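You operate a simulated robot arm through the tools that you are given. There is no shell and no other tool. Be economical: measure what you need, move in short steps, check, and stop when the job is done.

You run a simulated two-armed robot. Do the job below in one go: nothing can be reset, and whatever is moved stays where it is left.

## Task
The blue and black wires are crossed: switch off, swap them over and shut the levers.

Only the result counts: the job must be done as asked and must still hold three seconds after the hand-in. Knocking over, shifting, dropping, spilling or breaking anything else fails it.

## Robot
Two 7-joint arms with three-finger grippers on one trunk, on a base that drives. Base frame: it is fixed to the floor where the robot stands at the start and does not move with it; the origin is under the middle of the robot, x ahead of it, y to its left, z up. Readings come in cm, rad, newtons and seconds.
The left shoulder is at the start at [3, 12.4, 98.3], the right one opposite. With the tool pointing down near the work surface each hand reaches from about 10 to 78 cm from the robot's upright axis, wherever it stands, measured 20 degrees to its own side. Places, roughly: alarm switch [60, 40, 80]; black range knob [40, 40, 80]; black volts knob [70, 20, 90]; black wire (2x2x5 cm) [50, 80, 80]; blue plug [50, 100, 75]; blue port [60, 110, 80]; blue ring latch [60, 80, 80]; blue wire (2x2x5 cm) [50, 80, 80]; green board [75, 100, 75]; heat switch [60, 30, 80]; left board slot of the blue case [70, 100, 80]; left fuse holder [50, 110, 80]; middle fuse holder [50, 100, 80]; open blue case [60, 90, 80]; port marked volt [60, 70, 80]; pump switch [60, 30, 80]. Payload 2.2 kg a hand.
The tool frame of a hand sits at the grasp point between the pads (the TCP): z along the fingers, y along the line on which they close. The tips reach 2.8 cm beyond it. Largest opening 10.2 cm; the body of the gripper starts 7.1 cm behind the TCP.
Orientation is told as [roll, pitch, yaw] about the base's x, y, z axes, in that order, counted from this pose: with the fingers straight down and closing along the base's y, the tool's x points along the base's -x, its y along +y and its z along -z.

## Interface
- The arms move only by the tool drive_tool. It takes "left_series", "right_series" or both (then of equal length, played together; a hand with none holds still); each is a list of rows, each a list of 2 entries, a list of its own where there are three numbers: the shift along the tool's x, y, z in units of 20 mm (1.0 is 20 mm), then the turn, a rotation vector about the tool's x, y, z in units of 8 degrees (1.0 is 8 degrees). In form: [[[x, y, z], [wx, wy, wz]], ...]. A call has 1 to 10 rows; each row shifts and turns the commanded pose from where the row before left it, along the tool's axes as they then stand. "left_grip" and "right_grip" are, for a hand that has rows, the finger opening in cm, from 0 to 10.2, set as the call begins (left out, the last holds). A call with a number of a shift or a turn outside -1 to 1 is refused whole. Each row takes 0.2 s and may step no farther than 5 cm and 0.15 rad from the row before; otherwise, or with a gripper value out of range, the whole call is refused. Where a pose cannot be reached the arm comes as near as it can. A force on the tool above 40 N (or 10 N above the force at the start of the call, whichever is more), or a blocked arm, ends the call early, and 0.2 s more pass. The fingers move at their own pace and stop on an object; they squeeze with about 29 N. The grip force told is the motor's: it shows also when the fingers shut on nothing. Time passes only in rows, and 0.2 s behind the last, so rows that do not move let the fingers close. The reply holds the time, the measured pose of the TCP, the force on the tool along the base axes, the opening and the grip force, in the units named above and with some noise, with the torque about the TCP (base axes, N m) and any sound that the robot's microphone picked up.
- Cameras (640 x 400 px; columns grow to the right, rows downward): "scene" is now at [2.53, 4.61, 169.16]; the picture's right is [0.64, -0.77, 0.00], its down [-0.63, -0.53, -0.57] and it looks along [0.44, 0.37, -0.82] (base axes); focal length 279 px, centre (320, 200). "left" rides on the left gripper at [7.2, 3.8, -8.6] in its tool frame; the picture's right is [-0.46, 0.89, 0.00], its down [-0.60, -0.32, -0.73] and it looks along [-0.65, -0.34, 0.68] (tool axes); focal length 256 px, centre (320, 200). "right" rides on the right gripper at [6.9, 4.4, -8.6] in its tool frame; the picture's right is [-0.53, 0.85, 0.00], its down [-0.58, -0.36, -0.73] and it looks along [-0.62, -0.39, 0.68] (tool axes); focal length 256 px, centre (320, 200). There is no depth. A picture from a camera that has moved, and an enlarged one, comes with that camera's place and axes in the base frame and with its lens.
- snapshot(camera): a new picture of that camera. The clock stands still meanwhile.
- slide_trunk(by): slides the trunk up (or, below 0, down) by that many cm; the arms and the scene camera ride with it, the base frame stays. It gives what a move gives, with no picture.
- base_move(legs): drives the robot by 1 to 6 legs, each [ahead, left, turn to the left] in cm, cm and rad, along the robot's own axes; the way and the turn of a leg run together, so that a leg with both is an arc; at most 150 cm and 3.142 rad a leg. The arms and the cameras ride along, it lands a little off, and it stops where it bumps. It gives what a move gives.
- aim_head(pan, tilt): turns the head with the scene camera to pan (to the left, within 2.496 rad either way) and tilt (down, from -0.506 to 1.204), counted from straight ahead of the robot. It gives what a move gives.
- enlarge(camera, box): a new picture of the part [left, top, right, bottom] of that camera's present view, enlarged. The clock stands still meanwhile.
- job_done(): hands the job in; it is judged then, once.

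Go step by step. Nothing tells you exact positions but the pictures and the camera data: compare them with the known pose of the tool, close in by small moves and look again before you grip or let go. The budget is 120 turns and 92 pictures, counting those below and the enlarged ones. Unless the task says otherwise, let go and move clear before handing in, and close with one line.

The tools are called as a command line: name --argument value ..., lists and objects as JSON in quotes. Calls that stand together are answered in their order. drive_tool: Moves the arms, as the interface text tells. Its arguments: {"type":"object","properties":{"left_series":{"type":"array"},"left_grip":{"type":"number"},"right_series":{"type":"array"},"right_grip":{"type":"number"}},"required":[]} The other tools are called the same way: slide_trunk (by) slides the trunk up or down; base_move (legs) drives the base; aim_head (pan, tilt) turns the head that bears the scene camera; snapshot (camera) takes a picture; enlarge (camera, box) takes an enlarged picture of a part of a camera's view; job_done () hands the job in.

At the start:

```text
clock: 0.0
left_tcp_pos: [47.28, 50.27, 111.33]
left_tool_rot: [0.001, 0.001, 0.0]
left_ft_force: [0.3, -0.5, -0.3]
left_moment: [0.01, 0.0, -0.01]
left_finger_gap: 10.18
left_grasp_force: 0.1
right_tcp_pos: [33.93, 4.5, 114.42]
right_tool_rot: [0.0, 0.002, -0.001]
right_ft_force: [0.4, 0.2, 0.7]
right_moment: [0.01, -0.02, 0.01]
right_finger_gap: 10.22
right_grasp_force: 0.1
trunk travel left (down, up): [-22.5, 31.5]
robot x, y, heading: [0.09, -0.34, -0.002]
head pan, tilt: [0.695, 0.963]
```

scene: 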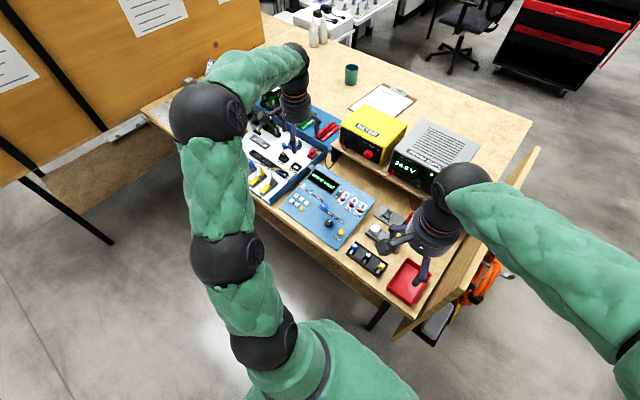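
right: 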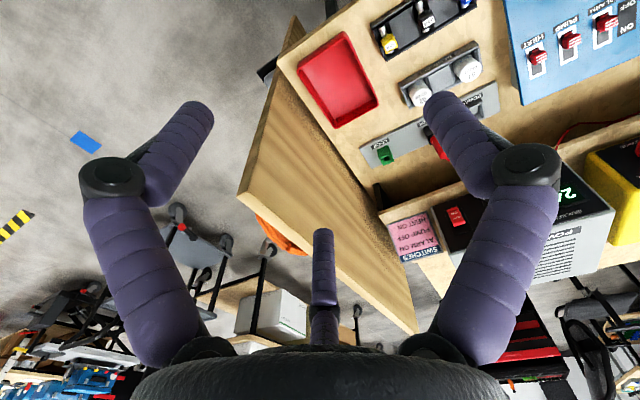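
left: 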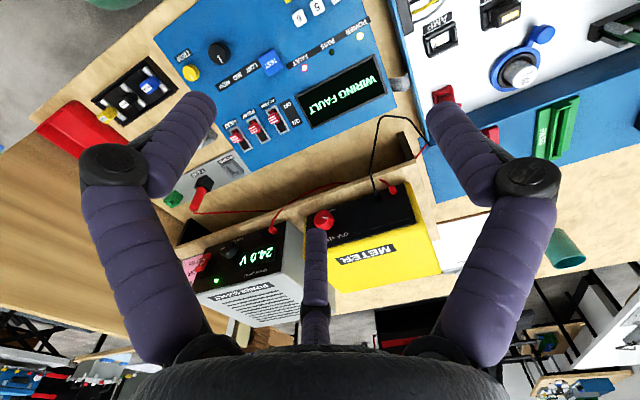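

I see a bench with a blue case, a blue switch panel, a power supply and a meter. I will look closer for the blue and black wires, the levers and the switch.

enlarge --camera "scene" --box '[230, 80, 390, 180]'

enlarge --camera "scene" --box '[240, 150, 480, 300]'

```text
4.00 times, centred on (310, 130) of scene
camera zoom: at [2.53, 4.61, 169.16], right [0.64, -0.77, 0.0], down [-0.63, -0.53, -0.57], along [0.44, 0.37, -0.82], focal length 1117 px, centre (360, 480)
```

zoom: 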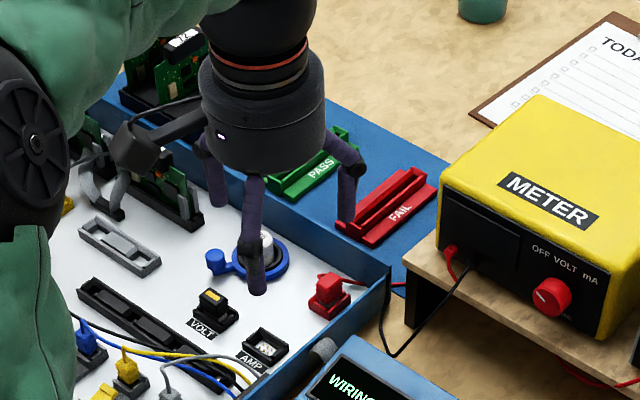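

```text
2.67 times, centred on (360, 225) of scene
camera zoom: at [2.53, 4.61, 169.16], right [0.64, -0.77, 0.0], down [-0.63, -0.53, -0.57], along [0.44, 0.37, -0.82], focal length 745 px, centre (213, 133)
```

zoom: 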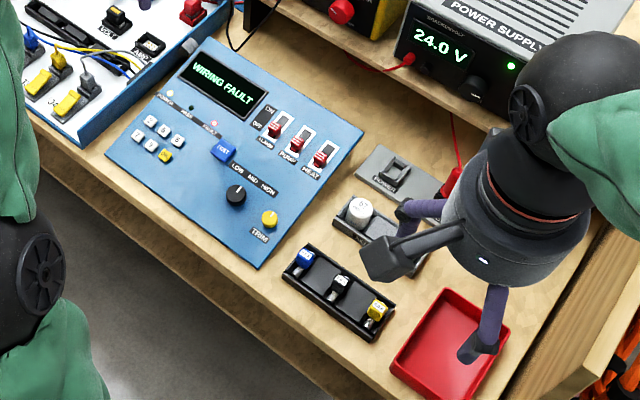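

The arm hides the case. I will drive left so that the case comes into reach and then look again.

base_move --legs '[[0, 45, 0]]'

aim_head --pan 0.45 --tilt 0.9

snapshot --camera "scene"

snapshot --camera "left"

snapshot --camera "right"

```text
clock: 2.7
left_tcp_pos: [47.11, 95.69, 111.35]
left_tool_rot: [0.0, 0.0, 0.003]
left_ft_force: [-0.6, -0.6, -1.4]
left_moment: [-0.03, 0.01, 0.0]
left_finger_gap: 10.21
left_grasp_force: 0.2
right_tcp_pos: [33.71, 50.1, 114.48]
right_tool_rot: [-0.001, 0.001, 0.005]
right_ft_force: [0.2, -0.1, 0.3]
right_moment: [-0.03, -0.02, 0.01]
right_finger_gap: 10.2
right_grasp_force: 0.0
trunk travel left (down, up): [-22.5, 31.5]
robot x, y, heading: [-0.41, 45.36, 0.003]
head pan, tilt: [0.695, 0.963]
```

```text
clock: 3.5
left_tcp_pos: [47.06, 95.77, 111.42]
left_tool_rot: [-0.001, -0.001, 0.004]
left_ft_force: [0.0, -0.8, -0.3]
left_moment: [0.04, 0.01, 0.04]
left_finger_gap: 10.21
left_grasp_force: 0.1
right_tcp_pos: [33.74, 49.88, 114.55]
right_tool_rot: [0.004, 0.0, 0.004]
right_ft_force: [-1.0, -0.4, 0.2]
right_moment: [0.01, 0.0, -0.03]
right_finger_gap: 10.19
right_grasp_force: 0.0
trunk travel left (down, up): [-22.5, 31.5]
robot x, y, heading: [-0.37, 44.98, 0.008]
head pan, tilt: [0.45, 0.901]
```

```text
86 pictures are left
camera scene: at [3.69, 48.49, 169.62], right [0.44, -0.9, 0.0], down [-0.7, -0.34, -0.62], along [0.56, 0.27, -0.78], focal length 279 px, centre (320, 200)
```

scene: 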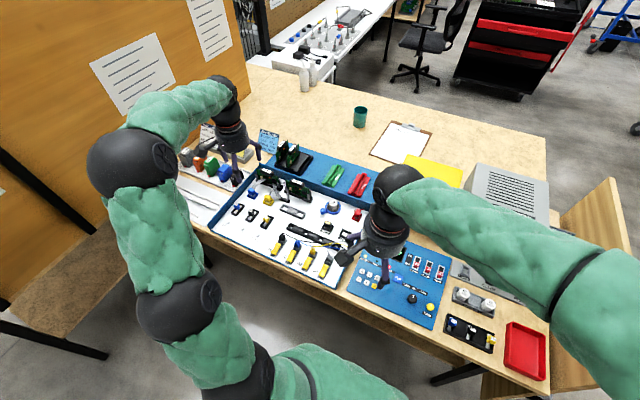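

```text
85 pictures are left
camera left: at [39.72, 99.44, 120.07], right [0.46, 0.89, 0.0], down [0.61, -0.31, 0.73], along [0.65, -0.34, -0.68], focal length 256 px, centre (320, 200)
```

left: 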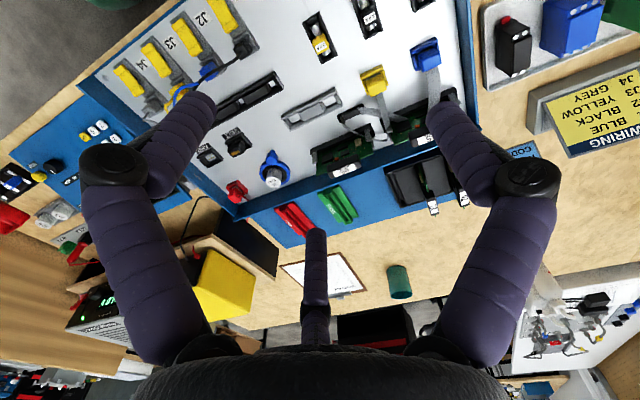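

```text
84 pictures are left
camera right: at [26.86, 54.13, 123.08], right [0.53, 0.85, 0.0], down [0.58, -0.36, 0.73], along [0.62, -0.39, -0.68], focal length 256 px, centre (320, 200)
```

right: 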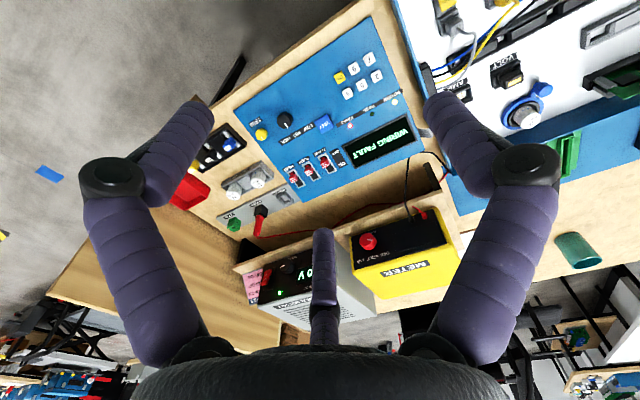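

enlarge --camera "scene" --box '[240, 170, 400, 290]'

enlarge --camera "left" --box '[80, 0, 280, 125]'

enlarge --camera "scene" --box '[340, 240, 560, 380]'

enlarge --camera "left" --box '[480, 50, 640, 170]'

enlarge --camera "right" --box '[180, 100, 420, 320]'

```text
3.33 times, centred on (320, 230) of scene
camera zoom: at [3.69, 48.49, 169.62], right [0.44, -0.9, 0.0], down [-0.7, -0.34, -0.62], along [0.56, 0.27, -0.78], focal length 931 px, centre (320, 100)
```

zoom: 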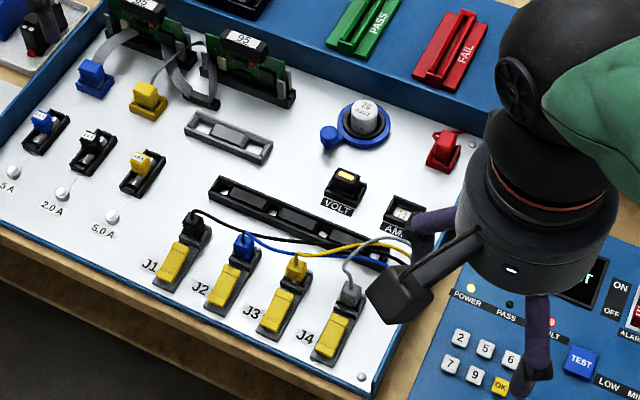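

```text
3.20 times, centred on (180, 62) of left
camera zoom: at [39.72, 99.44, 120.07], right [0.46, 0.89, 0.0], down [0.61, -0.31, 0.73], along [0.65, -0.34, -0.68], focal length 819 px, centre (768, 640)
```

zoom: 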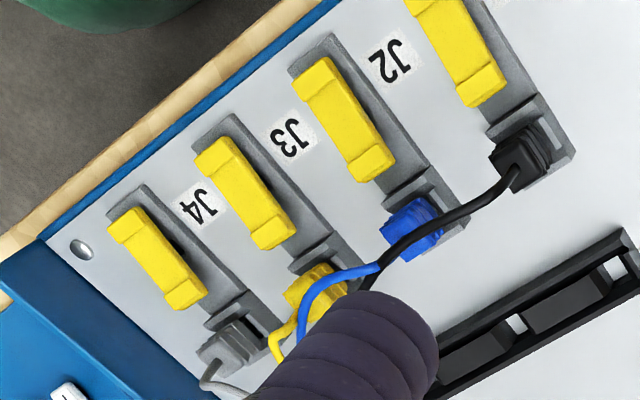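

```text
2.86 times, centred on (450, 310) of scene
camera zoom: at [3.69, 48.49, 169.62], right [0.44, -0.9, 0.0], down [-0.7, -0.34, -0.62], along [0.56, 0.27, -0.78], focal length 798 px, centre (-51, -114)
```

zoom: 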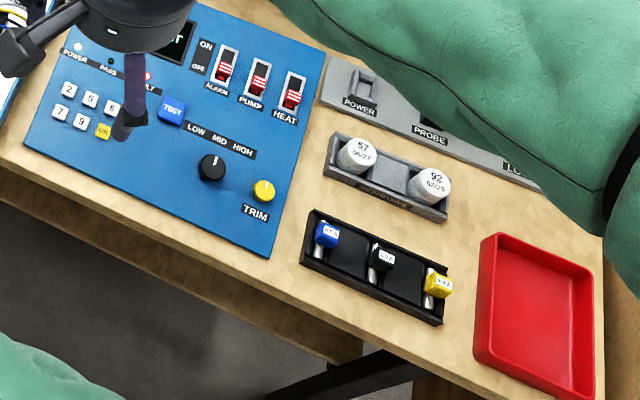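

```text
3.33 times, centred on (560, 110) of left
camera zoom: at [39.72, 99.44, 120.07], right [0.46, 0.89, 0.0], down [0.61, -0.31, 0.73], along [0.65, -0.34, -0.68], focal length 853 px, centre (-480, 500)
```

zoom: 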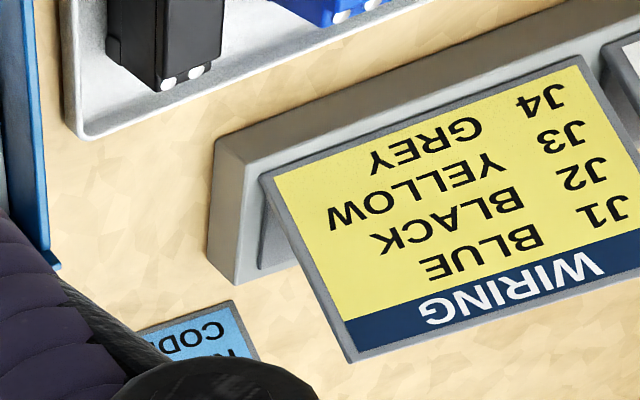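

```text
1.82 times, centred on (300, 210) of right
camera zoom: at [26.86, 54.13, 123.08], right [0.53, 0.85, 0.0], down [0.58, -0.36, 0.73], along [0.62, -0.39, -0.68], focal length 465 px, centre (356, 182)
```

zoom: 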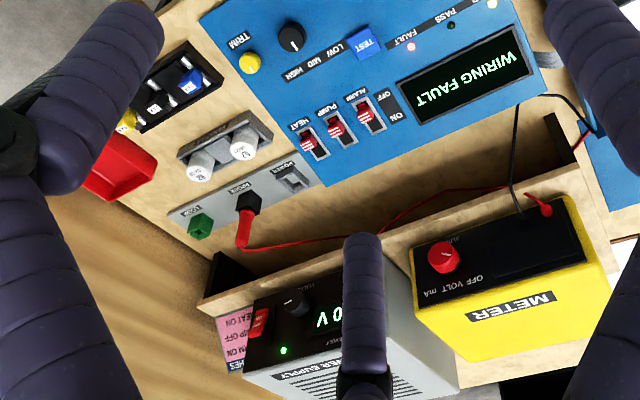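

The chart says J1 BLUE and J2 BLACK, and at present J1 is black and J2 is blue. I will look at the red rocker on the power supply, which is probably the switch to turn off.

enlarge --camera "right" --box '[230, 240, 350, 320]'

base_move --legs '[[0, -30, 0]]'

aim_head --pan 0.0 --tilt 0.75

snapshot --camera "scene"

```text
5.00 times, centred on (290, 280) of right
camera zoom: at [26.86, 54.13, 123.08], right [0.53, 0.85, 0.0], down [0.58, -0.36, 0.73], along [0.62, -0.39, -0.68], focal length 1280 px, centre (470, -200)
```

zoom: 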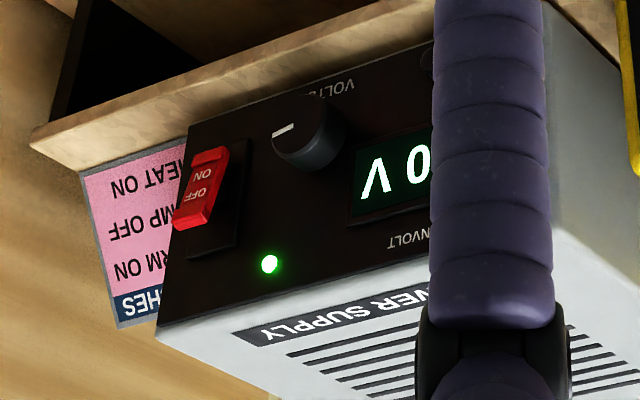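

```text
clock: 5.5
left_tcp_pos: [47.09, 65.86, 111.31]
left_tool_rot: [-0.001, 0.0, 0.006]
left_ft_force: [-0.2, -0.4, 1.1]
left_moment: [0.07, 0.04, -0.01]
left_finger_gap: 10.21
left_grasp_force: 0.0
right_tcp_pos: [33.99, 19.95, 114.5]
right_tool_rot: [0.003, 0.0, 0.005]
right_ft_force: [0.1, -0.5, -0.1]
right_moment: [0.04, -0.02, 0.0]
right_finger_gap: 10.18
right_grasp_force: 0.0
trunk travel left (down, up): [-22.5, 31.5]
robot x, y, heading: [-0.2, 15.41, 0.008]
head pan, tilt: [0.45, 0.901]
```

```text
clock: 6.4
left_tcp_pos: [47.22, 66.0, 111.39]
left_tool_rot: [0.0, 0.002, 0.004]
left_ft_force: [-0.9, -0.4, -0.3]
left_moment: [-0.03, -0.03, 0.02]
left_finger_gap: 10.21
left_grasp_force: 0.0
right_tcp_pos: [33.89, 20.14, 114.43]
right_tool_rot: [0.002, -0.002, 0.006]
right_ft_force: [0.2, 1.2, 1.0]
right_moment: [0.02, 0.01, -0.02]
right_finger_gap: 10.22
right_grasp_force: 0.0
trunk travel left (down, up): [-22.5, 31.5]
robot x, y, heading: [-0.13, 15.45, 0.003]
head pan, tilt: [0.0, 0.75]
```

```text
77 pictures are left
camera scene: at [5.35, 15.4, 170.81], right [0.01, -1.0, 0.0], down [-0.68, 0.0, -0.73], along [0.73, 0.0, -0.68], focal length 279 px, centre (320, 200)
```

scene: 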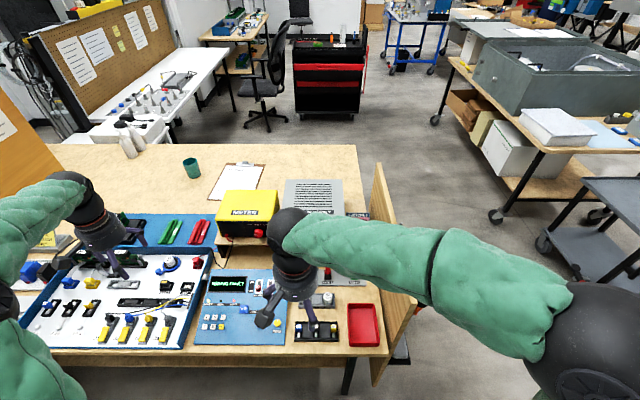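

The rocker on the supply front has OFF on its upper half and stands at ON. I will take another right-hand view to triangulate it.

snapshot --camera "right"

enlarge --camera "right" --box '[300, 160, 620, 360]'

```text
76 pictures are left
camera right: at [27.0, 24.35, 123.08], right [0.53, 0.85, 0.0], down [0.58, -0.36, 0.73], along [0.62, -0.39, -0.68], focal length 256 px, centre (320, 200)
```

right: 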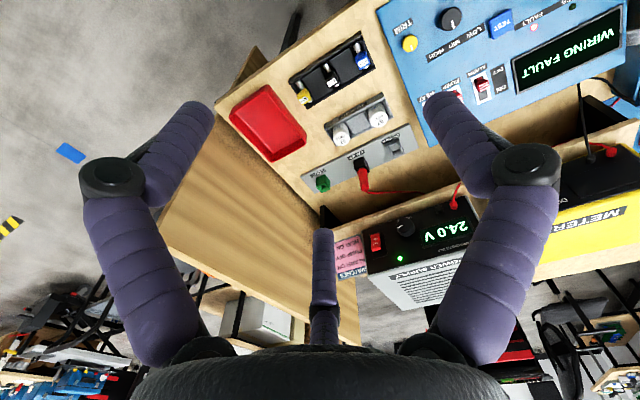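

```text
2.00 times, centred on (460, 260) of right
camera zoom: at [27.0, 24.35, 123.08], right [0.53, 0.85, 0.0], down [0.58, -0.36, 0.73], along [0.62, -0.39, -0.68], focal length 512 px, centre (40, 80)
```

zoom: 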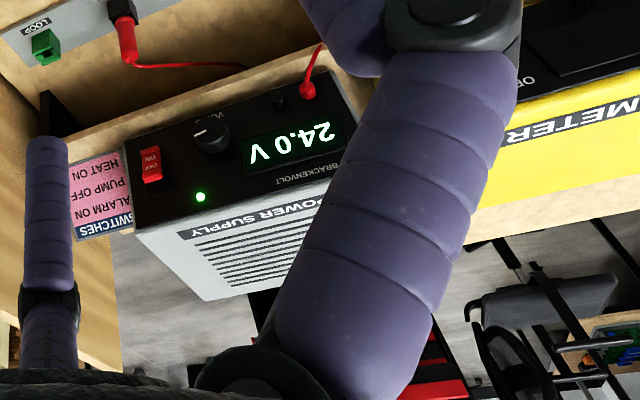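

The rocker triangulates to about [71.6, 10.1, 93]. I will move the right hand forward, tilt it level and close its fingers, to press the upper OFF half.

drive_tool --right_series '[[[-1, -1, 0], [0, 0, 0]], [[-1, -1, 0], [0, 0, 0]], [[-1, -1, 0], [0, 0, 0]], [[-1, -1, 0], [0, 0, 0]], [[-1, -1, 0], [0, 0, 0]], [[0, 0, 0], [0, -1, 0]], [[0, 0, 0], [0, -1, 0]], [[0, 0, 0], [0, -1, 0]], [[0, 0, 0], [0, -1, 0]], [[0, 0, 0], [0, -1, 0]]]' --right_grip 0

drive_tool --right_series '[[[0, 0, 0], [0, -1, 0]], [[0, 0, 0], [0, -1, 0]], [[0, 0, 0], [0, -1, 0]], [[0, 0, 0], [0, -1, 0]], [[0, 0, 0], [0, -1, 0]], [[0, 0, 0], [0, -1, 0]], [[0, 0, 0], [0, -0.25, 0]], [[0, 0, 0], [0, 0, 0]]]'

snapshot --camera "right"

snapshot --camera "scene"

```text
clock: 8.6
left_tcp_pos: [47.01, 65.9, 111.43]
left_tool_rot: [0.001, 0.001, 0.006]
left_ft_force: [-0.5, 0.9, 0.1]
left_moment: [-0.02, 0.03, -0.01]
left_finger_gap: 10.19
left_grasp_force: 0.2
right_tcp_pos: [43.88, 10.29, 114.4]
right_tool_rot: [0.003, -0.7, 0.006]
right_ft_force: [-0.2, 0.7, -0.3]
right_moment: [-0.02, -0.01, -0.03]
right_finger_gap: 0.23
right_grasp_force: 29.1
trunk travel left (down, up): [-22.5, 31.5]
robot x, y, heading: [0.06, 15.34, 0.005]
head pan, tilt: [0.0, 0.75]
```

```text
clock: 10.4
left_tcp_pos: [47.19, 65.96, 111.39]
left_tool_rot: [0.001, 0.001, 0.004]
left_ft_force: [0.8, 0.6, -0.1]
left_moment: [-0.01, 0.0, 0.0]
left_finger_gap: 10.17
left_grasp_force: 0.1
right_tcp_pos: [44.02, 10.27, 114.32]
right_tool_rot: [1.675, -1.568, -1.67]
right_ft_force: [-0.3, -0.2, 0.3]
right_moment: [0.01, 0.01, 0.02]
right_finger_gap: 0.21
right_grasp_force: 29.3
trunk travel left (down, up): [-22.5, 31.5]
robot x, y, heading: [0.16, 15.42, 0.011]
head pan, tilt: [0.0, 0.75]
```

```text
74 pictures are left
camera right: at [35.32, 14.43, 107.51], right [-0.01, 0.84, 0.54], down [-0.73, -0.37, 0.58], along [0.68, -0.39, 0.62], focal length 256 px, centre (320, 200)
```

right: 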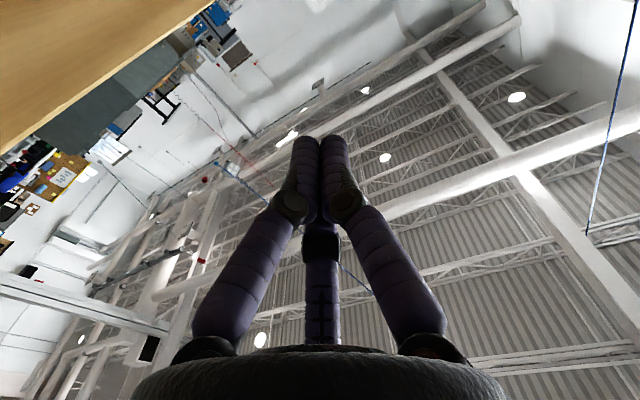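

```text
73 pictures are left
camera scene: at [5.35, 15.41, 170.81], right [0.01, -1.0, 0.0], down [-0.68, 0.0, -0.73], along [0.73, 0.0, -0.68], focal length 279 px, centre (320, 200)
```

scene: 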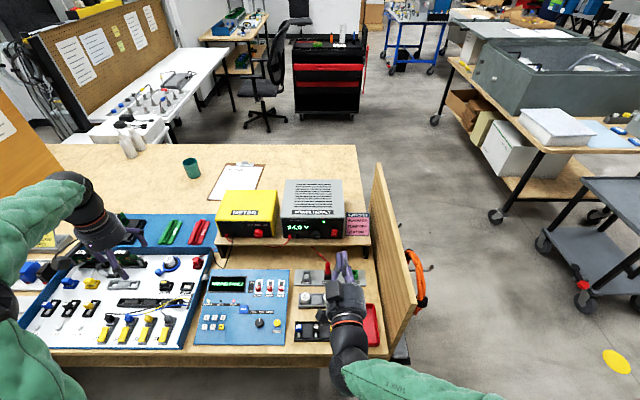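

enlarge --camera "scene" --box '[270, 170, 390, 245]'

```text
5.33 times, centred on (330, 208) of scene
camera zoom: at [5.35, 15.41, 170.81], right [0.01, -1.0, 0.0], down [-0.68, 0.0, -0.73], along [0.73, 0.0, -0.68], focal length 1490 px, centre (267, 160)
```

zoom: 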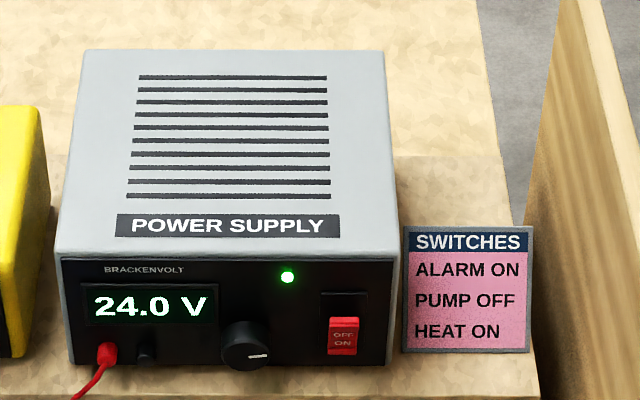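

The rocker sits at about y 10.2, z 94 with its OFF end uppermost. I will lower the hand to z about 95, advance until short of the front and check.

drive_tool --right_series '[[[1, 0, 0], [0, 0, 0]], [[1, 0, 0], [0, 0, 0]], [[1, 0, 0], [0, 0, 0]], [[1, 0, 0], [0, 0, 0]], [[1, 0, 0], [0, 0, 0]], [[1, 0, 0], [0, 0, 0]], [[1, 0, 0], [0, 0, 0]], [[1, 0, 0], [0, 0, 0]], [[1, 0, 0], [0, 0, 0]], [[0.6, 0, 0], [0, 0, 0]]]'

drive_tool --right_series '[[[0, 0, 1], [0, 0, 0]], [[0, 0, 1], [0, 0, 0]], [[0, 0, 1], [0, 0, 0]], [[0, 0, 1], [0, 0, 0]], [[0, 0, 1], [0, 0, 0]], [[0, 0, 1], [0, 0, 0]], [[0, 0, 1], [0, 0, 0]], [[0, 0, 1], [0, 0, 0]], [[0, 0, 1], [0, 0, 0]], [[0, 0, 0], [0, 0, 0]]]'

enlarge --camera "scene" --box '[270, 170, 390, 245]'

snapshot --camera "right"

```text
clock: 12.6
left_tcp_pos: [47.16, 66.0, 111.49]
left_tool_rot: [0.0, 0.0, 0.005]
left_ft_force: [0.1, -0.2, 0.2]
left_moment: [-0.02, 0.02, -0.01]
left_finger_gap: 10.19
left_grasp_force: 0.1
right_tcp_pos: [43.98, 10.25, 95.16]
right_tool_rot: [1.327, -1.569, -1.319]
right_ft_force: [0.4, 0.0, -0.5]
right_moment: [0.0, 0.03, -0.05]
right_finger_gap: 0.18
right_grasp_force: 29.0
trunk travel left (down, up): [-22.5, 31.5]
robot x, y, heading: [0.32, 15.47, 0.006]
head pan, tilt: [0.0, 0.75]
```

```text
clock: 14.8
left_tcp_pos: [47.05, 65.97, 111.42]
left_tool_rot: [0.0, 0.0, 0.006]
left_ft_force: [-1.2, 0.2, -0.8]
left_moment: [0.03, -0.01, 0.01]
left_finger_gap: 10.22
left_grasp_force: 0.0
right_tcp_pos: [59.44, 13.33, 97.18]
right_tool_rot: [0.392, -1.567, -0.396]
right_ft_force: [0.5, -0.3, 0.6]
right_moment: [-0.01, 0.02, -0.01]
right_finger_gap: 0.22
right_grasp_force: 29.2
right hand out of reach, approached as far as the arm can: row 1, 2, 3, 4, 5, 6, 7, 8, 9
trunk travel left (down, up): [-22.5, 31.5]
robot x, y, heading: [0.04, 15.56, -0.0]
head pan, tilt: [0.0, 0.75]
```

```text
5.33 times, centred on (330, 208) of scene
camera zoom: at [5.32, 15.4, 170.81], right [0.01, -1.0, 0.0], down [-0.68, 0.0, -0.73], along [0.73, 0.0, -0.68], focal length 1490 px, centre (267, 160)
```

zoom: 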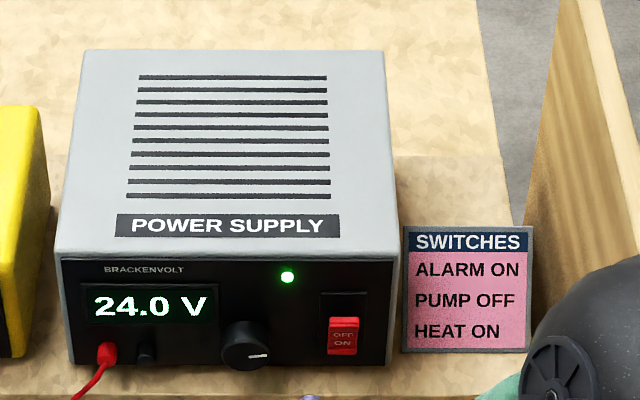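

```text
70 pictures are left
camera right: at [50.8, 17.77, 90.27], right [0.0, 0.84, 0.54], down [-0.73, -0.36, 0.58], along [0.68, -0.39, 0.62], focal length 256 px, centre (320, 200)
```

right: 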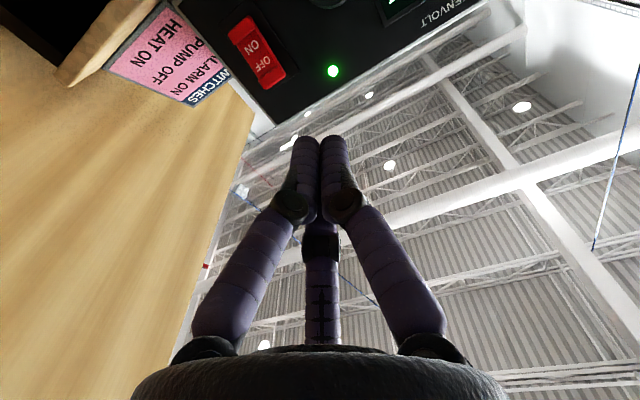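

A level hand can't reach far enough, so I will tilt the fingers back to about 56° from vertical and see what reach that gives.

drive_tool --right_series '[[[0, 0, 0], [0, 1, 0]], [[0, 0, 0], [0, 1, 0]], [[0, 0, 0], [0, 1, 0]], [[0, 0, 0], [0, 1, 0]], [[0, 0, 0], [0, 0, 0]]]'

```text
clock: 16.0
left_tcp_pos: [47.19, 66.0, 111.48]
left_tool_rot: [0.0, 0.001, 0.004]
left_ft_force: [-0.8, 1.0, -0.8]
left_moment: [-0.02, -0.02, 0.01]
left_finger_gap: 10.2
left_grasp_force: 0.0
right_tcp_pos: [59.39, 13.42, 97.11]
right_tool_rot: [0.002, -1.009, 0.003]
right_ft_force: [0.2, -0.3, 0.9]
right_moment: [0.01, 0.03, -0.05]
right_finger_gap: 0.22
right_grasp_force: 29.0
trunk travel left (down, up): [-22.5, 31.5]
robot x, y, heading: [0.01, 15.33, 0.006]
head pan, tilt: [0.0, 0.75]
```

drive_tool --right_series '[[[-0.41, -0.53, 0.77], [0, 0, 0]], [[-0.41, -0.53, 0.77], [0, 0, 0]], [[-0.41, -0.53, 0.77], [0, 0, 0]], [[0, 0, 0], [0, 0, 0]]]'

enlarge --camera "scene" --box '[270, 170, 390, 245]'

snapshot --camera "right"

```text
clock: 17.0
left_tcp_pos: [47.12, 66.01, 111.34]
left_tool_rot: [-0.001, 0.0, 0.006]
left_ft_force: [-0.5, 0.5, 0.0]
left_moment: [-0.01, 0.02, 0.02]
left_finger_gap: 10.21
left_grasp_force: 0.1
right_tcp_pos: [64.61, 10.1, 96.7]
right_tool_rot: [0.001, -1.013, 0.005]
right_ft_force: [-0.3, -0.6, -0.1]
right_moment: [0.01, 0.01, 0.0]
right_finger_gap: 0.21
right_grasp_force: 28.6
trunk travel left (down, up): [-22.5, 31.5]
robot x, y, heading: [-0.07, 16.11, 0.004]
head pan, tilt: [0.0, 0.75]
```

```text
5.33 times, centred on (330, 208) of scene
camera zoom: at [5.32, 15.44, 170.81], right [0.01, -1.0, 0.0], down [-0.68, 0.0, -0.73], along [0.73, 0.0, -0.68], focal length 1490 px, centre (267, 160)
```

zoom: 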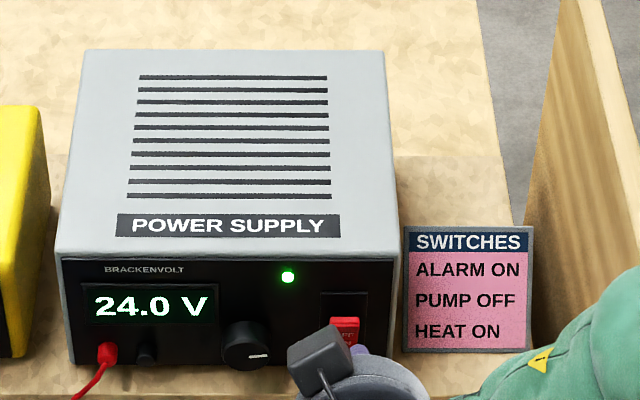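

```text
68 pictures are left
camera right: at [53.67, 14.47, 95.51], right [0.28, 0.85, 0.45], down [-0.31, -0.37, 0.88], along [0.91, -0.39, 0.16], focal length 256 px, centre (320, 200)
```

right: 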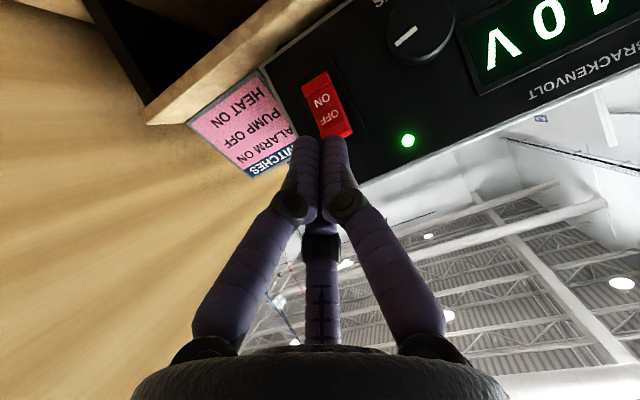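

drive_tool --right_series '[[[-0.28, 0.2, 1.0], [0, 0, 0]], [[-0.266, 0, 0.423], [0, 0, 0]], [[-0.266, 0, 0.423], [0, 0, 0]], [[0, 0, 0], [0, 0, 0]]]'

snapshot --camera "right"

```text
clock: 18.0
left_tcp_pos: [47.13, 66.06, 111.33]
left_tool_rot: [-0.001, 0.0, 0.004]
left_ft_force: [-0.6, -0.5, 0.0]
left_moment: [-0.03, 0.01, 0.0]
left_finger_gap: 10.2
left_grasp_force: 0.1
right_tcp_pos: [68.57, 10.65, 96.19]
right_tool_rot: [0.005, -1.013, 0.003]
right_ft_force: [-1.2, -0.2, 0.1]
right_moment: [-0.02, 0.0, -0.03]
right_finger_gap: 0.2
right_grasp_force: 29.2
trunk travel left (down, up): [-22.5, 31.5]
robot x, y, heading: [0.13, 15.49, 0.005]
head pan, tilt: [0.0, 0.75]
```

```text
67 pictures are left
camera right: at [57.67, 14.88, 94.89], right [0.28, 0.85, 0.45], down [-0.31, -0.37, 0.88], along [0.91, -0.39, 0.16], focal length 256 px, centre (320, 200)
```

right: 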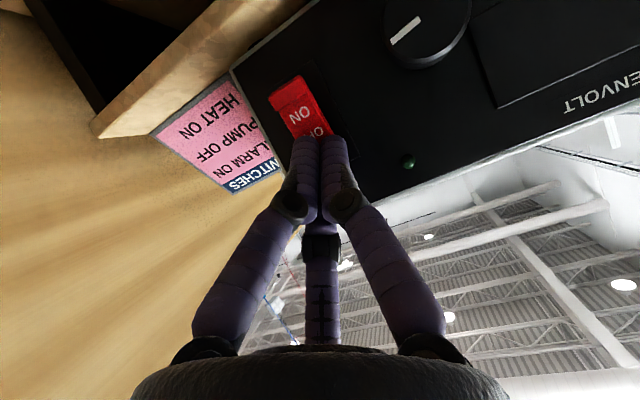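

The display and LED have gone dark, so the supply is off. I will back off and check it stays off.

drive_tool --right_series '[[[0.53, 0, -0.85], [0, 0, 0]], [[0.53, 0, -0.85], [0, 0, 0]], [[0.53, 0, -0.85], [0, 0, 0]], [[0.53, 0, -0.85], [0, 0, 0]], [[0, 0, -1], [0, 0, 0]], [[0, 0, -1], [0, 0, 0]], [[-0.8, 0, -0.6], [0, 0, 0]], [[-0.8, 0, -0.6], [0, 0, 0]], [[-0.8, 0, -0.6], [0, 0, 0]], [[-0.8, 0, -0.6], [0, 0, 0]]]'

drive_tool --right_series '[[[0, 0, 0], [0, 1, 0]], [[0, 0, 0], [0, 1, 0]], [[0, 0, 0], [0, 1, 0]], [[0, 0, 0], [0, 1, 0]], [[0, 0, 0], [0, 1, 0]], [[0, 0, 0], [0, 1, 0]], [[0, 0, 0], [0, 1, 0]], [[0, 0, 0], [0, 0.25, 0]], [[0, 0, 0], [0, 0, 0]]]'

snapshot --camera "scene"

```text
clock: 20.2
left_tcp_pos: [47.05, 65.96, 111.35]
left_tool_rot: [0.0, 0.0, 0.006]
left_ft_force: [0.4, 0.1, 0.3]
left_moment: [0.01, -0.02, 0.03]
left_finger_gap: 10.18
left_grasp_force: 0.1
right_tcp_pos: [56.59, 10.73, 106.28]
right_tool_rot: [0.004, -1.011, 0.005]
right_ft_force: [0.8, -0.4, -0.3]
right_moment: [0.03, 0.0, -0.04]
right_finger_gap: 0.22
right_grasp_force: 29.1
trunk travel left (down, up): [-22.5, 31.5]
robot x, y, heading: [0.13, 15.3, 0.003]
head pan, tilt: [0.0, 0.75]
```

```text
clock: 22.2
left_tcp_pos: [47.16, 65.97, 111.41]
left_tool_rot: [0.0, 0.0, 0.004]
left_ft_force: [-0.8, -0.3, -0.8]
left_moment: [0.0, -0.02, 0.01]
left_finger_gap: 10.22
left_grasp_force: 0.0
right_tcp_pos: [56.72, 10.57, 106.3]
right_tool_rot: [0.001, 0.002, 0.004]
right_ft_force: [0.1, 0.5, 0.0]
right_moment: [-0.04, 0.02, -0.01]
right_finger_gap: 0.22
right_grasp_force: 29.1
trunk travel left (down, up): [-22.5, 31.5]
robot x, y, heading: [-0.13, 15.16, 0.007]
head pan, tilt: [0.0, 0.75]
```

```text
66 pictures are left
camera scene: at [5.38, 15.41, 170.81], right [0.01, -1.0, 0.0], down [-0.68, 0.0, -0.73], along [0.73, 0.0, -0.68], focal length 279 px, centre (320, 200)
```

scene: 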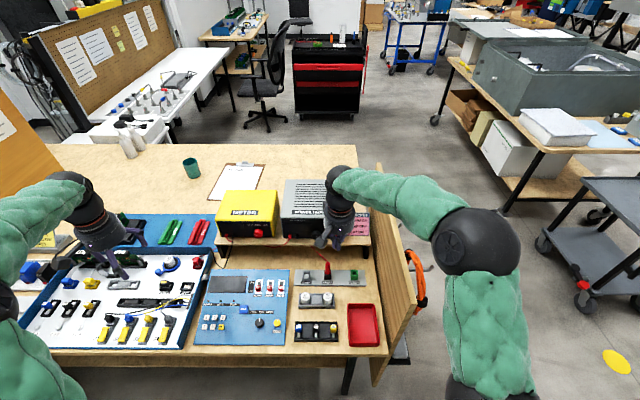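

The supply and panel are both dark now. I will pull the right arm back, drive left to the terminals and look closely.

drive_tool --right_series '[[[1, 0, -1], [0, 0, 0]], [[1, 0, -1], [0, 0, 0]], [[1, 0, -1], [0, 0, 0]], [[1, 0, -1], [0, 0, 0]], [[1, -1, 0], [0, 0, 0]], [[1, -1, 0], [0, 0, 0]], [[1, -1, 0], [0, 0, 0]], [[1, -1, 0], [0, 0, 0]], [[0, -1, 0], [0, 0, 0]]]'

base_move --legs '[[0, 47, 0]]'

drive_tool --left_series '[[[0, 1, 0], [0, 0, 0]], [[0, 0, 0], [0, 0, 0]]]'

aim_head --pan 0.2 --tilt 1.0

snapshot --camera "scene"

```text
clock: 24.2
left_tcp_pos: [47.27, 66.0, 111.47]
left_tool_rot: [0.0, 0.0, 0.006]
left_ft_force: [-0.4, -0.4, 0.2]
left_moment: [0.02, 0.01, 0.01]
left_finger_gap: 10.21
left_grasp_force: 0.0
right_tcp_pos: [40.54, 0.41, 114.11]
right_tool_rot: [0.0, -0.001, 0.006]
right_ft_force: [-0.2, 0.1, -0.3]
right_moment: [0.0, -0.03, -0.02]
right_finger_gap: 0.2
right_grasp_force: 29.0
trunk travel left (down, up): [-22.5, 31.5]
robot x, y, heading: [0.2, 15.37, 0.009]
head pan, tilt: [0.0, 0.75]
```

```text
clock: 27.0
left_tcp_pos: [47.0, 112.82, 111.35]
left_tool_rot: [0.001, -0.001, 0.004]
left_ft_force: [-0.7, 1.0, -0.1]
left_moment: [-0.02, -0.02, -0.01]
left_finger_gap: 10.22
left_grasp_force: 0.0
right_tcp_pos: [40.4, 47.22, 114.09]
right_tool_rot: [0.0, -0.001, 0.004]
right_ft_force: [0.3, -0.3, 0.5]
right_moment: [-0.05, -0.03, 0.01]
right_finger_gap: 0.21
right_grasp_force: 29.4
trunk travel left (down, up): [-22.5, 31.5]
robot x, y, heading: [-0.27, 62.04, -0.0]
head pan, tilt: [0.0, 0.75]
```

```text
clock: 27.6
left_tcp_pos: [47.07, 114.65, 111.39]
left_tool_rot: [0.001, -0.001, 0.006]
left_ft_force: [-0.2, -0.3, 0.4]
left_moment: [-0.03, -0.02, -0.01]
left_finger_gap: 10.2
left_grasp_force: 0.0
right_tcp_pos: [40.32, 47.09, 114.16]
right_tool_rot: [0.0, 0.0, 0.006]
right_ft_force: [1.1, -0.3, 0.1]
right_moment: [0.06, -0.02, 0.02]
right_finger_gap: 0.21
right_grasp_force: 28.9
trunk travel left (down, up): [-22.5, 31.5]
robot x, y, heading: [-0.12, 62.3, 0.003]
head pan, tilt: [0.0, 0.75]
```

```text
clock: 28.4
left_tcp_pos: [46.98, 114.66, 111.32]
left_tool_rot: [0.0, 0.002, 0.006]
left_ft_force: [0.0, 0.1, -0.1]
left_moment: [0.0, 0.0, 0.05]
left_finger_gap: 10.2
left_grasp_force: 0.0
right_tcp_pos: [40.39, 47.16, 114.26]
right_tool_rot: [0.003, -0.002, 0.004]
right_ft_force: [0.1, -0.1, -0.5]
right_moment: [0.03, 0.01, 0.0]
right_finger_gap: 0.24
right_grasp_force: 29.3
trunk travel left (down, up): [-22.5, 31.5]
robot x, y, heading: [-0.02, 61.87, 0.008]
head pan, tilt: [0.201, 1.0]
```

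```text
65 pictures are left
camera scene: at [3.66, 63.51, 168.9], right [0.2, -0.98, 0.0], down [-0.82, -0.17, -0.54], along [0.53, 0.11, -0.84], focal length 279 px, centre (320, 200)
```

scene: 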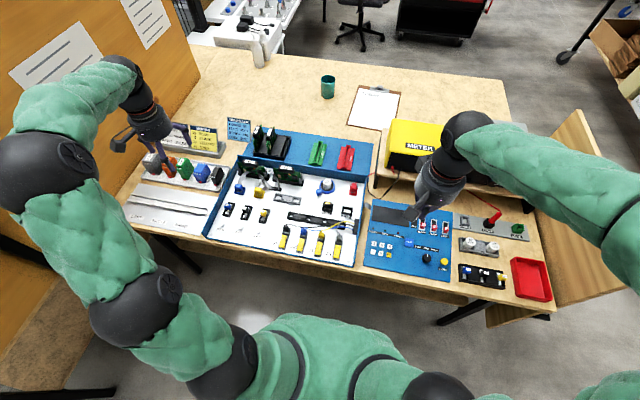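

enlarge --camera "scene" --box '[265, 205, 361, 265]'

snapshot --camera "left"

snapshot --camera "right"

```text
6.67 times, centred on (313, 235) of scene
camera zoom: at [3.66, 63.51, 168.9], right [0.2, -0.98, 0.0], down [-0.82, -0.17, -0.54], along [0.53, 0.11, -0.84], focal length 1862 px, centre (367, -33)
```

zoom: 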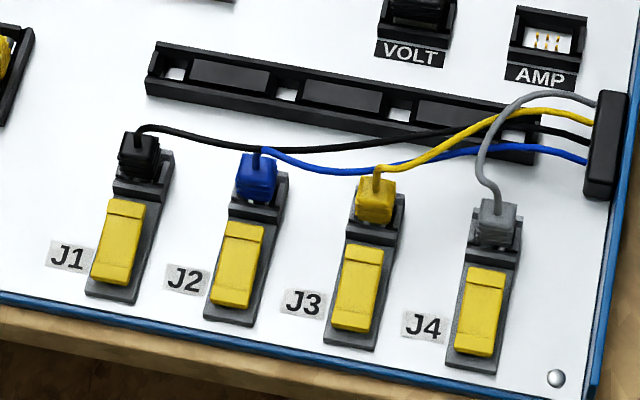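

```text
63 pictures are left
camera left: at [39.61, 118.39, 120.09], right [0.46, 0.89, 0.0], down [0.61, -0.31, 0.73], along [0.65, -0.34, -0.68], focal length 256 px, centre (320, 200)
```

left: 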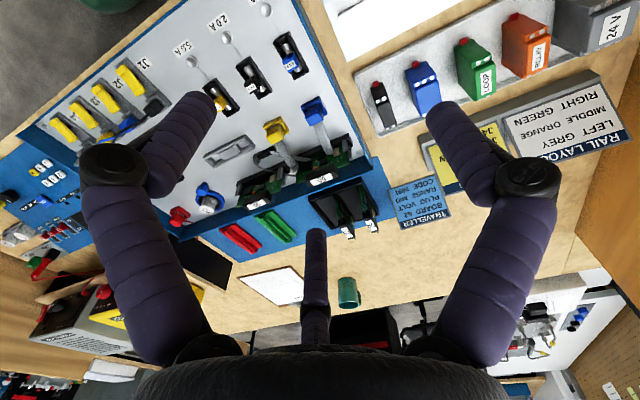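

```text
62 pictures are left
camera right: at [33.43, 51.47, 122.82], right [0.53, 0.85, 0.0], down [0.58, -0.36, 0.73], along [0.62, -0.39, -0.68], focal length 256 px, centre (320, 200)
```

right: 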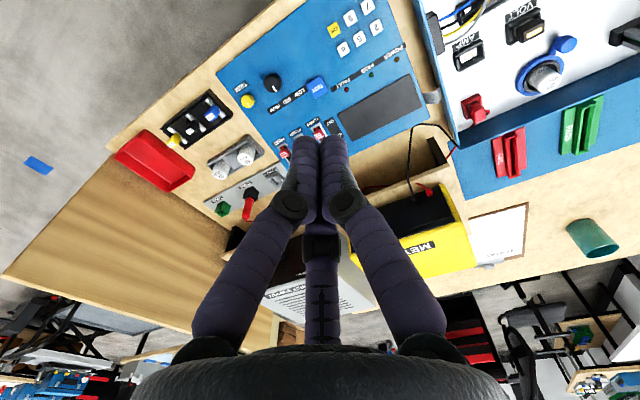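

The wires sit in J1 (black, about y 84) and J2 (blue, about y 78), with the levers near x 40. I will bring the left hand's camera closer.

drive_tool --left_series '[[[0.8, -1, 0], [0, 0, 0]], [[0.8, -1, 0], [0, 0, 0]], [[0.8, -1, 0], [0, 0, 0]], [[0.8, -1, 0], [0, 0, 0]], [[0.8, -1, 0], [0, 0, 0]], [[0.8, -1, 0], [0, 0, 0]], [[0.8, -1, 0], [0, 0, 0]], [[0.8, -1, 0], [0, 0, 0]], [[0.8, -1, 0], [0, 0, 0]], [[0.8, -1, 0], [0, 0, 0]]]'

drive_tool --left_series '[[[0, -1, 1], [0, 0, 0]], [[0, -1, 1], [0, 0, 0]], [[0, -1, 1], [0, 0, 0]], [[0, -0.7, 1], [0, 0, 0]], [[0, 0, 1], [0, 0, 0]], [[0, 0, 1], [0, 0, 0]], [[0, 0, 1], [0, 0, 0]], [[0, 0, 1], [0, 0, 0]], [[0, 0, 1], [0, 0, 0]], [[0, 0, 0], [0, 0, 0]]]'

snapshot --camera "left"

```text
clock: 30.6
left_tcp_pos: [31.08, 94.57, 111.3]
left_tool_rot: [-0.001, -0.001, 0.004]
left_ft_force: [-0.2, -0.7, 0.2]
left_moment: [0.01, -0.03, -0.01]
left_finger_gap: 10.21
left_grasp_force: 0.0
right_tcp_pos: [40.33, 47.3, 114.21]
right_tool_rot: [0.001, -0.001, 0.005]
right_ft_force: [-0.9, -0.8, 0.9]
right_moment: [0.02, -0.02, 0.02]
right_finger_gap: 0.2
right_grasp_force: 28.7
trunk travel left (down, up): [-22.5, 31.5]
robot x, y, heading: [-0.24, 62.08, 0.006]
head pan, tilt: [0.201, 1.0]
```

```text
clock: 32.8
left_tcp_pos: [31.06, 87.15, 93.27]
left_tool_rot: [0.001, -0.001, 0.005]
left_ft_force: [0.0, 0.0, 0.4]
left_moment: [0.01, -0.01, 0.01]
left_finger_gap: 10.2
left_grasp_force: 0.1
right_tcp_pos: [40.35, 47.21, 114.14]
right_tool_rot: [0.002, 0.0, 0.006]
right_ft_force: [-0.8, -1.4, 0.5]
right_moment: [0.01, -0.07, 0.0]
right_finger_gap: 0.21
right_grasp_force: 29.0
trunk travel left (down, up): [-22.5, 31.5]
robot x, y, heading: [-0.43, 62.2, -0.001]
head pan, tilt: [0.201, 1.0]
```

```text
61 pictures are left
camera left: at [23.73, 90.88, 102.0], right [0.46, 0.89, 0.0], down [0.61, -0.31, 0.73], along [0.65, -0.34, -0.68], focal length 256 px, centre (320, 200)
```

left: 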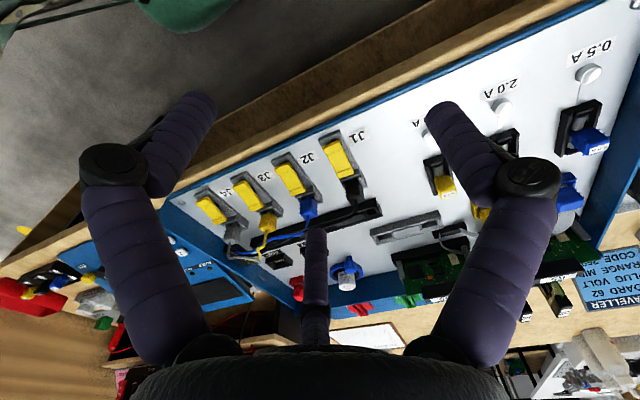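

enlarge --camera "left" --box '[220, 110, 400, 230]'

```text
3.33 times, centred on (310, 170) of left
camera zoom: at [23.73, 90.88, 102.0], right [0.46, 0.89, 0.0], down [0.61, -0.31, 0.73], along [0.65, -0.34, -0.68], focal length 853 px, centre (353, 300)
```

zoom: 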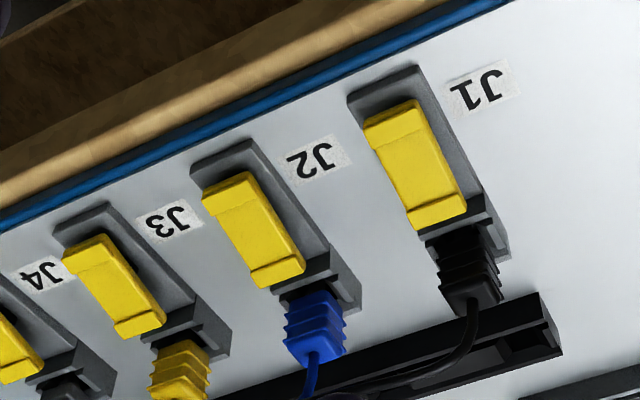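

drive_tool --left_series '[[[0.75, 0, 0], [0, 0, 0]], [[0.75, 0, 0], [0, 0, 0]], [[0, 0, 1], [0, 0, 0]], [[0, 0, 1], [0, 0, 0]], [[0, 0, 1], [0, 0, 0]], [[0, 0, 1], [0, 0, 0]], [[0, 0, 1], [0, 0, 0]], [[0, 0, 1], [0, 0, 0]], [[0, 0, 0], [0, 0, 0]]]'

snapshot --camera "left"

```text
clock: 34.8
left_tcp_pos: [28.18, 87.23, 81.4]
left_tool_rot: [0.0, 0.0, 0.006]
left_ft_force: [0.1, 0.5, -0.4]
left_moment: [0.02, 0.02, 0.01]
left_finger_gap: 10.2
left_grasp_force: 0.0
right_tcp_pos: [40.37, 47.28, 114.11]
right_tool_rot: [0.003, 0.0, 0.005]
right_ft_force: [-0.1, 0.2, -0.2]
right_moment: [-0.01, 0.0, 0.0]
right_finger_gap: 0.22
right_grasp_force: 28.6
trunk travel left (down, up): [-22.5, 31.5]
robot x, y, heading: [-0.43, 62.25, 0.005]
head pan, tilt: [0.201, 1.0]
```

```text
59 pictures are left
camera left: at [20.76, 90.9, 90.09], right [0.46, 0.89, 0.0], down [0.61, -0.31, 0.73], along [0.65, -0.34, -0.68], focal length 256 px, centre (320, 200)
```

left: 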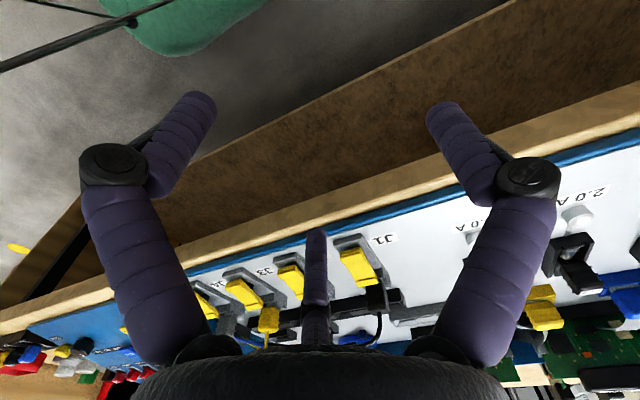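

enlarge --camera "left" --box '[200, 220, 420, 350]'

```text
2.91 times, centred on (310, 285) of left
camera zoom: at [20.76, 90.9, 90.09], right [0.46, 0.89, 0.0], down [0.61, -0.31, 0.73], along [0.65, -0.34, -0.68], focal length 745 px, centre (349, -47)
```

zoom: 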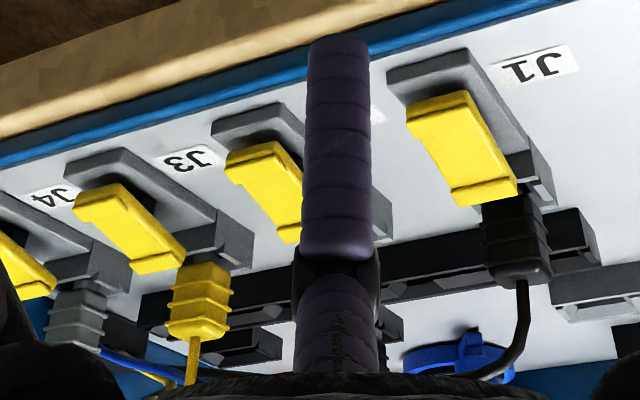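

The plugs stand upright in their sockets, and the levers' free ends face me at about [38.4, 84.6, 79]. I will part-close the left fingers and look at their true shape before gripping.

drive_tool --left_series '[[[0, 0, 0], [0, 0, 0]], [[0, 0, 0], [0, 0, 0]], [[0, 0, 0], [0, 0, 0]]]' --left_grip 4

snapshot --camera "left"

aim_head --pan 0.4 --tilt 1.2

snapshot --camera "scene"

```text
clock: 35.6
left_tcp_pos: [27.99, 87.17, 81.32]
left_tool_rot: [-0.001, 0.0, 0.006]
left_ft_force: [-0.3, -0.3, -0.1]
left_moment: [-0.01, 0.01, 0.01]
left_finger_gap: 3.97
left_grasp_force: 0.2
right_tcp_pos: [40.41, 47.18, 114.28]
right_tool_rot: [0.004, 0.001, 0.005]
right_ft_force: [-0.2, 0.8, 0.5]
right_moment: [0.04, 0.0, -0.02]
right_finger_gap: 0.2
right_grasp_force: 29.1
trunk travel left (down, up): [-22.5, 31.5]
robot x, y, heading: [-0.19, 62.32, 0.007]
head pan, tilt: [0.201, 1.0]
```

```text
57 pictures are left
camera left: at [20.76, 90.9, 90.1], right [0.46, 0.89, 0.0], down [0.61, -0.31, 0.73], along [0.65, -0.34, -0.68], focal length 256 px, centre (320, 200)
```

left: 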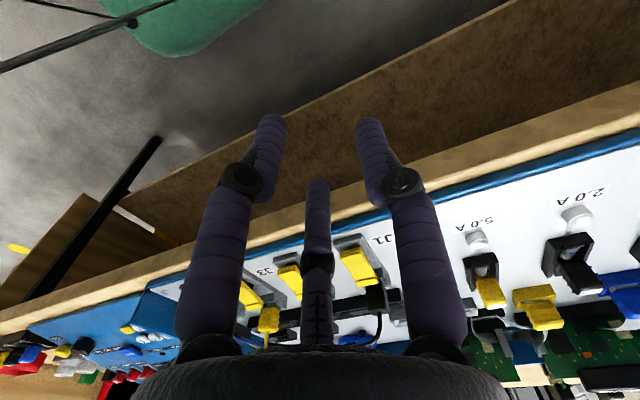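

```text
clock: 36.3
left_tcp_pos: [28.23, 87.22, 81.37]
left_tool_rot: [-0.001, -0.001, 0.005]
left_ft_force: [-0.2, 0.4, -0.4]
left_moment: [0.01, 0.0, -0.07]
left_finger_gap: 3.98
left_grasp_force: 0.1
right_tcp_pos: [40.45, 47.21, 114.2]
right_tool_rot: [0.004, 0.001, 0.005]
right_ft_force: [0.1, -1.1, 0.4]
right_moment: [0.02, 0.01, -0.01]
right_finger_gap: 0.23
right_grasp_force: 28.9
trunk travel left (down, up): [-22.5, 31.5]
robot x, y, heading: [-0.26, 62.32, 0.008]
head pan, tilt: [0.4, 1.201]
```

```text
56 pictures are left
camera scene: at [1.97, 64.28, 167.64], right [0.39, -0.92, 0.0], down [-0.86, -0.37, -0.36], along [0.33, 0.14, -0.93], focal length 279 px, centre (320, 200)
```

scene: 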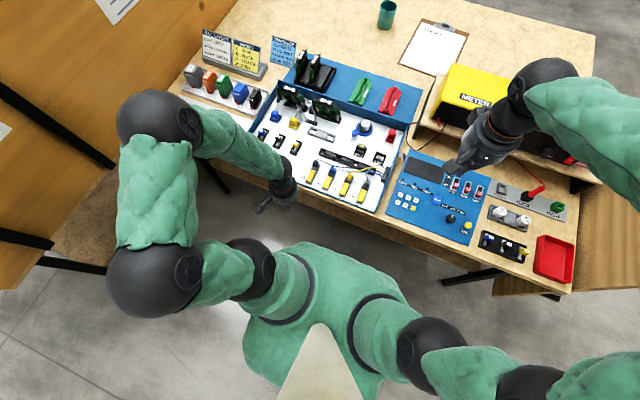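

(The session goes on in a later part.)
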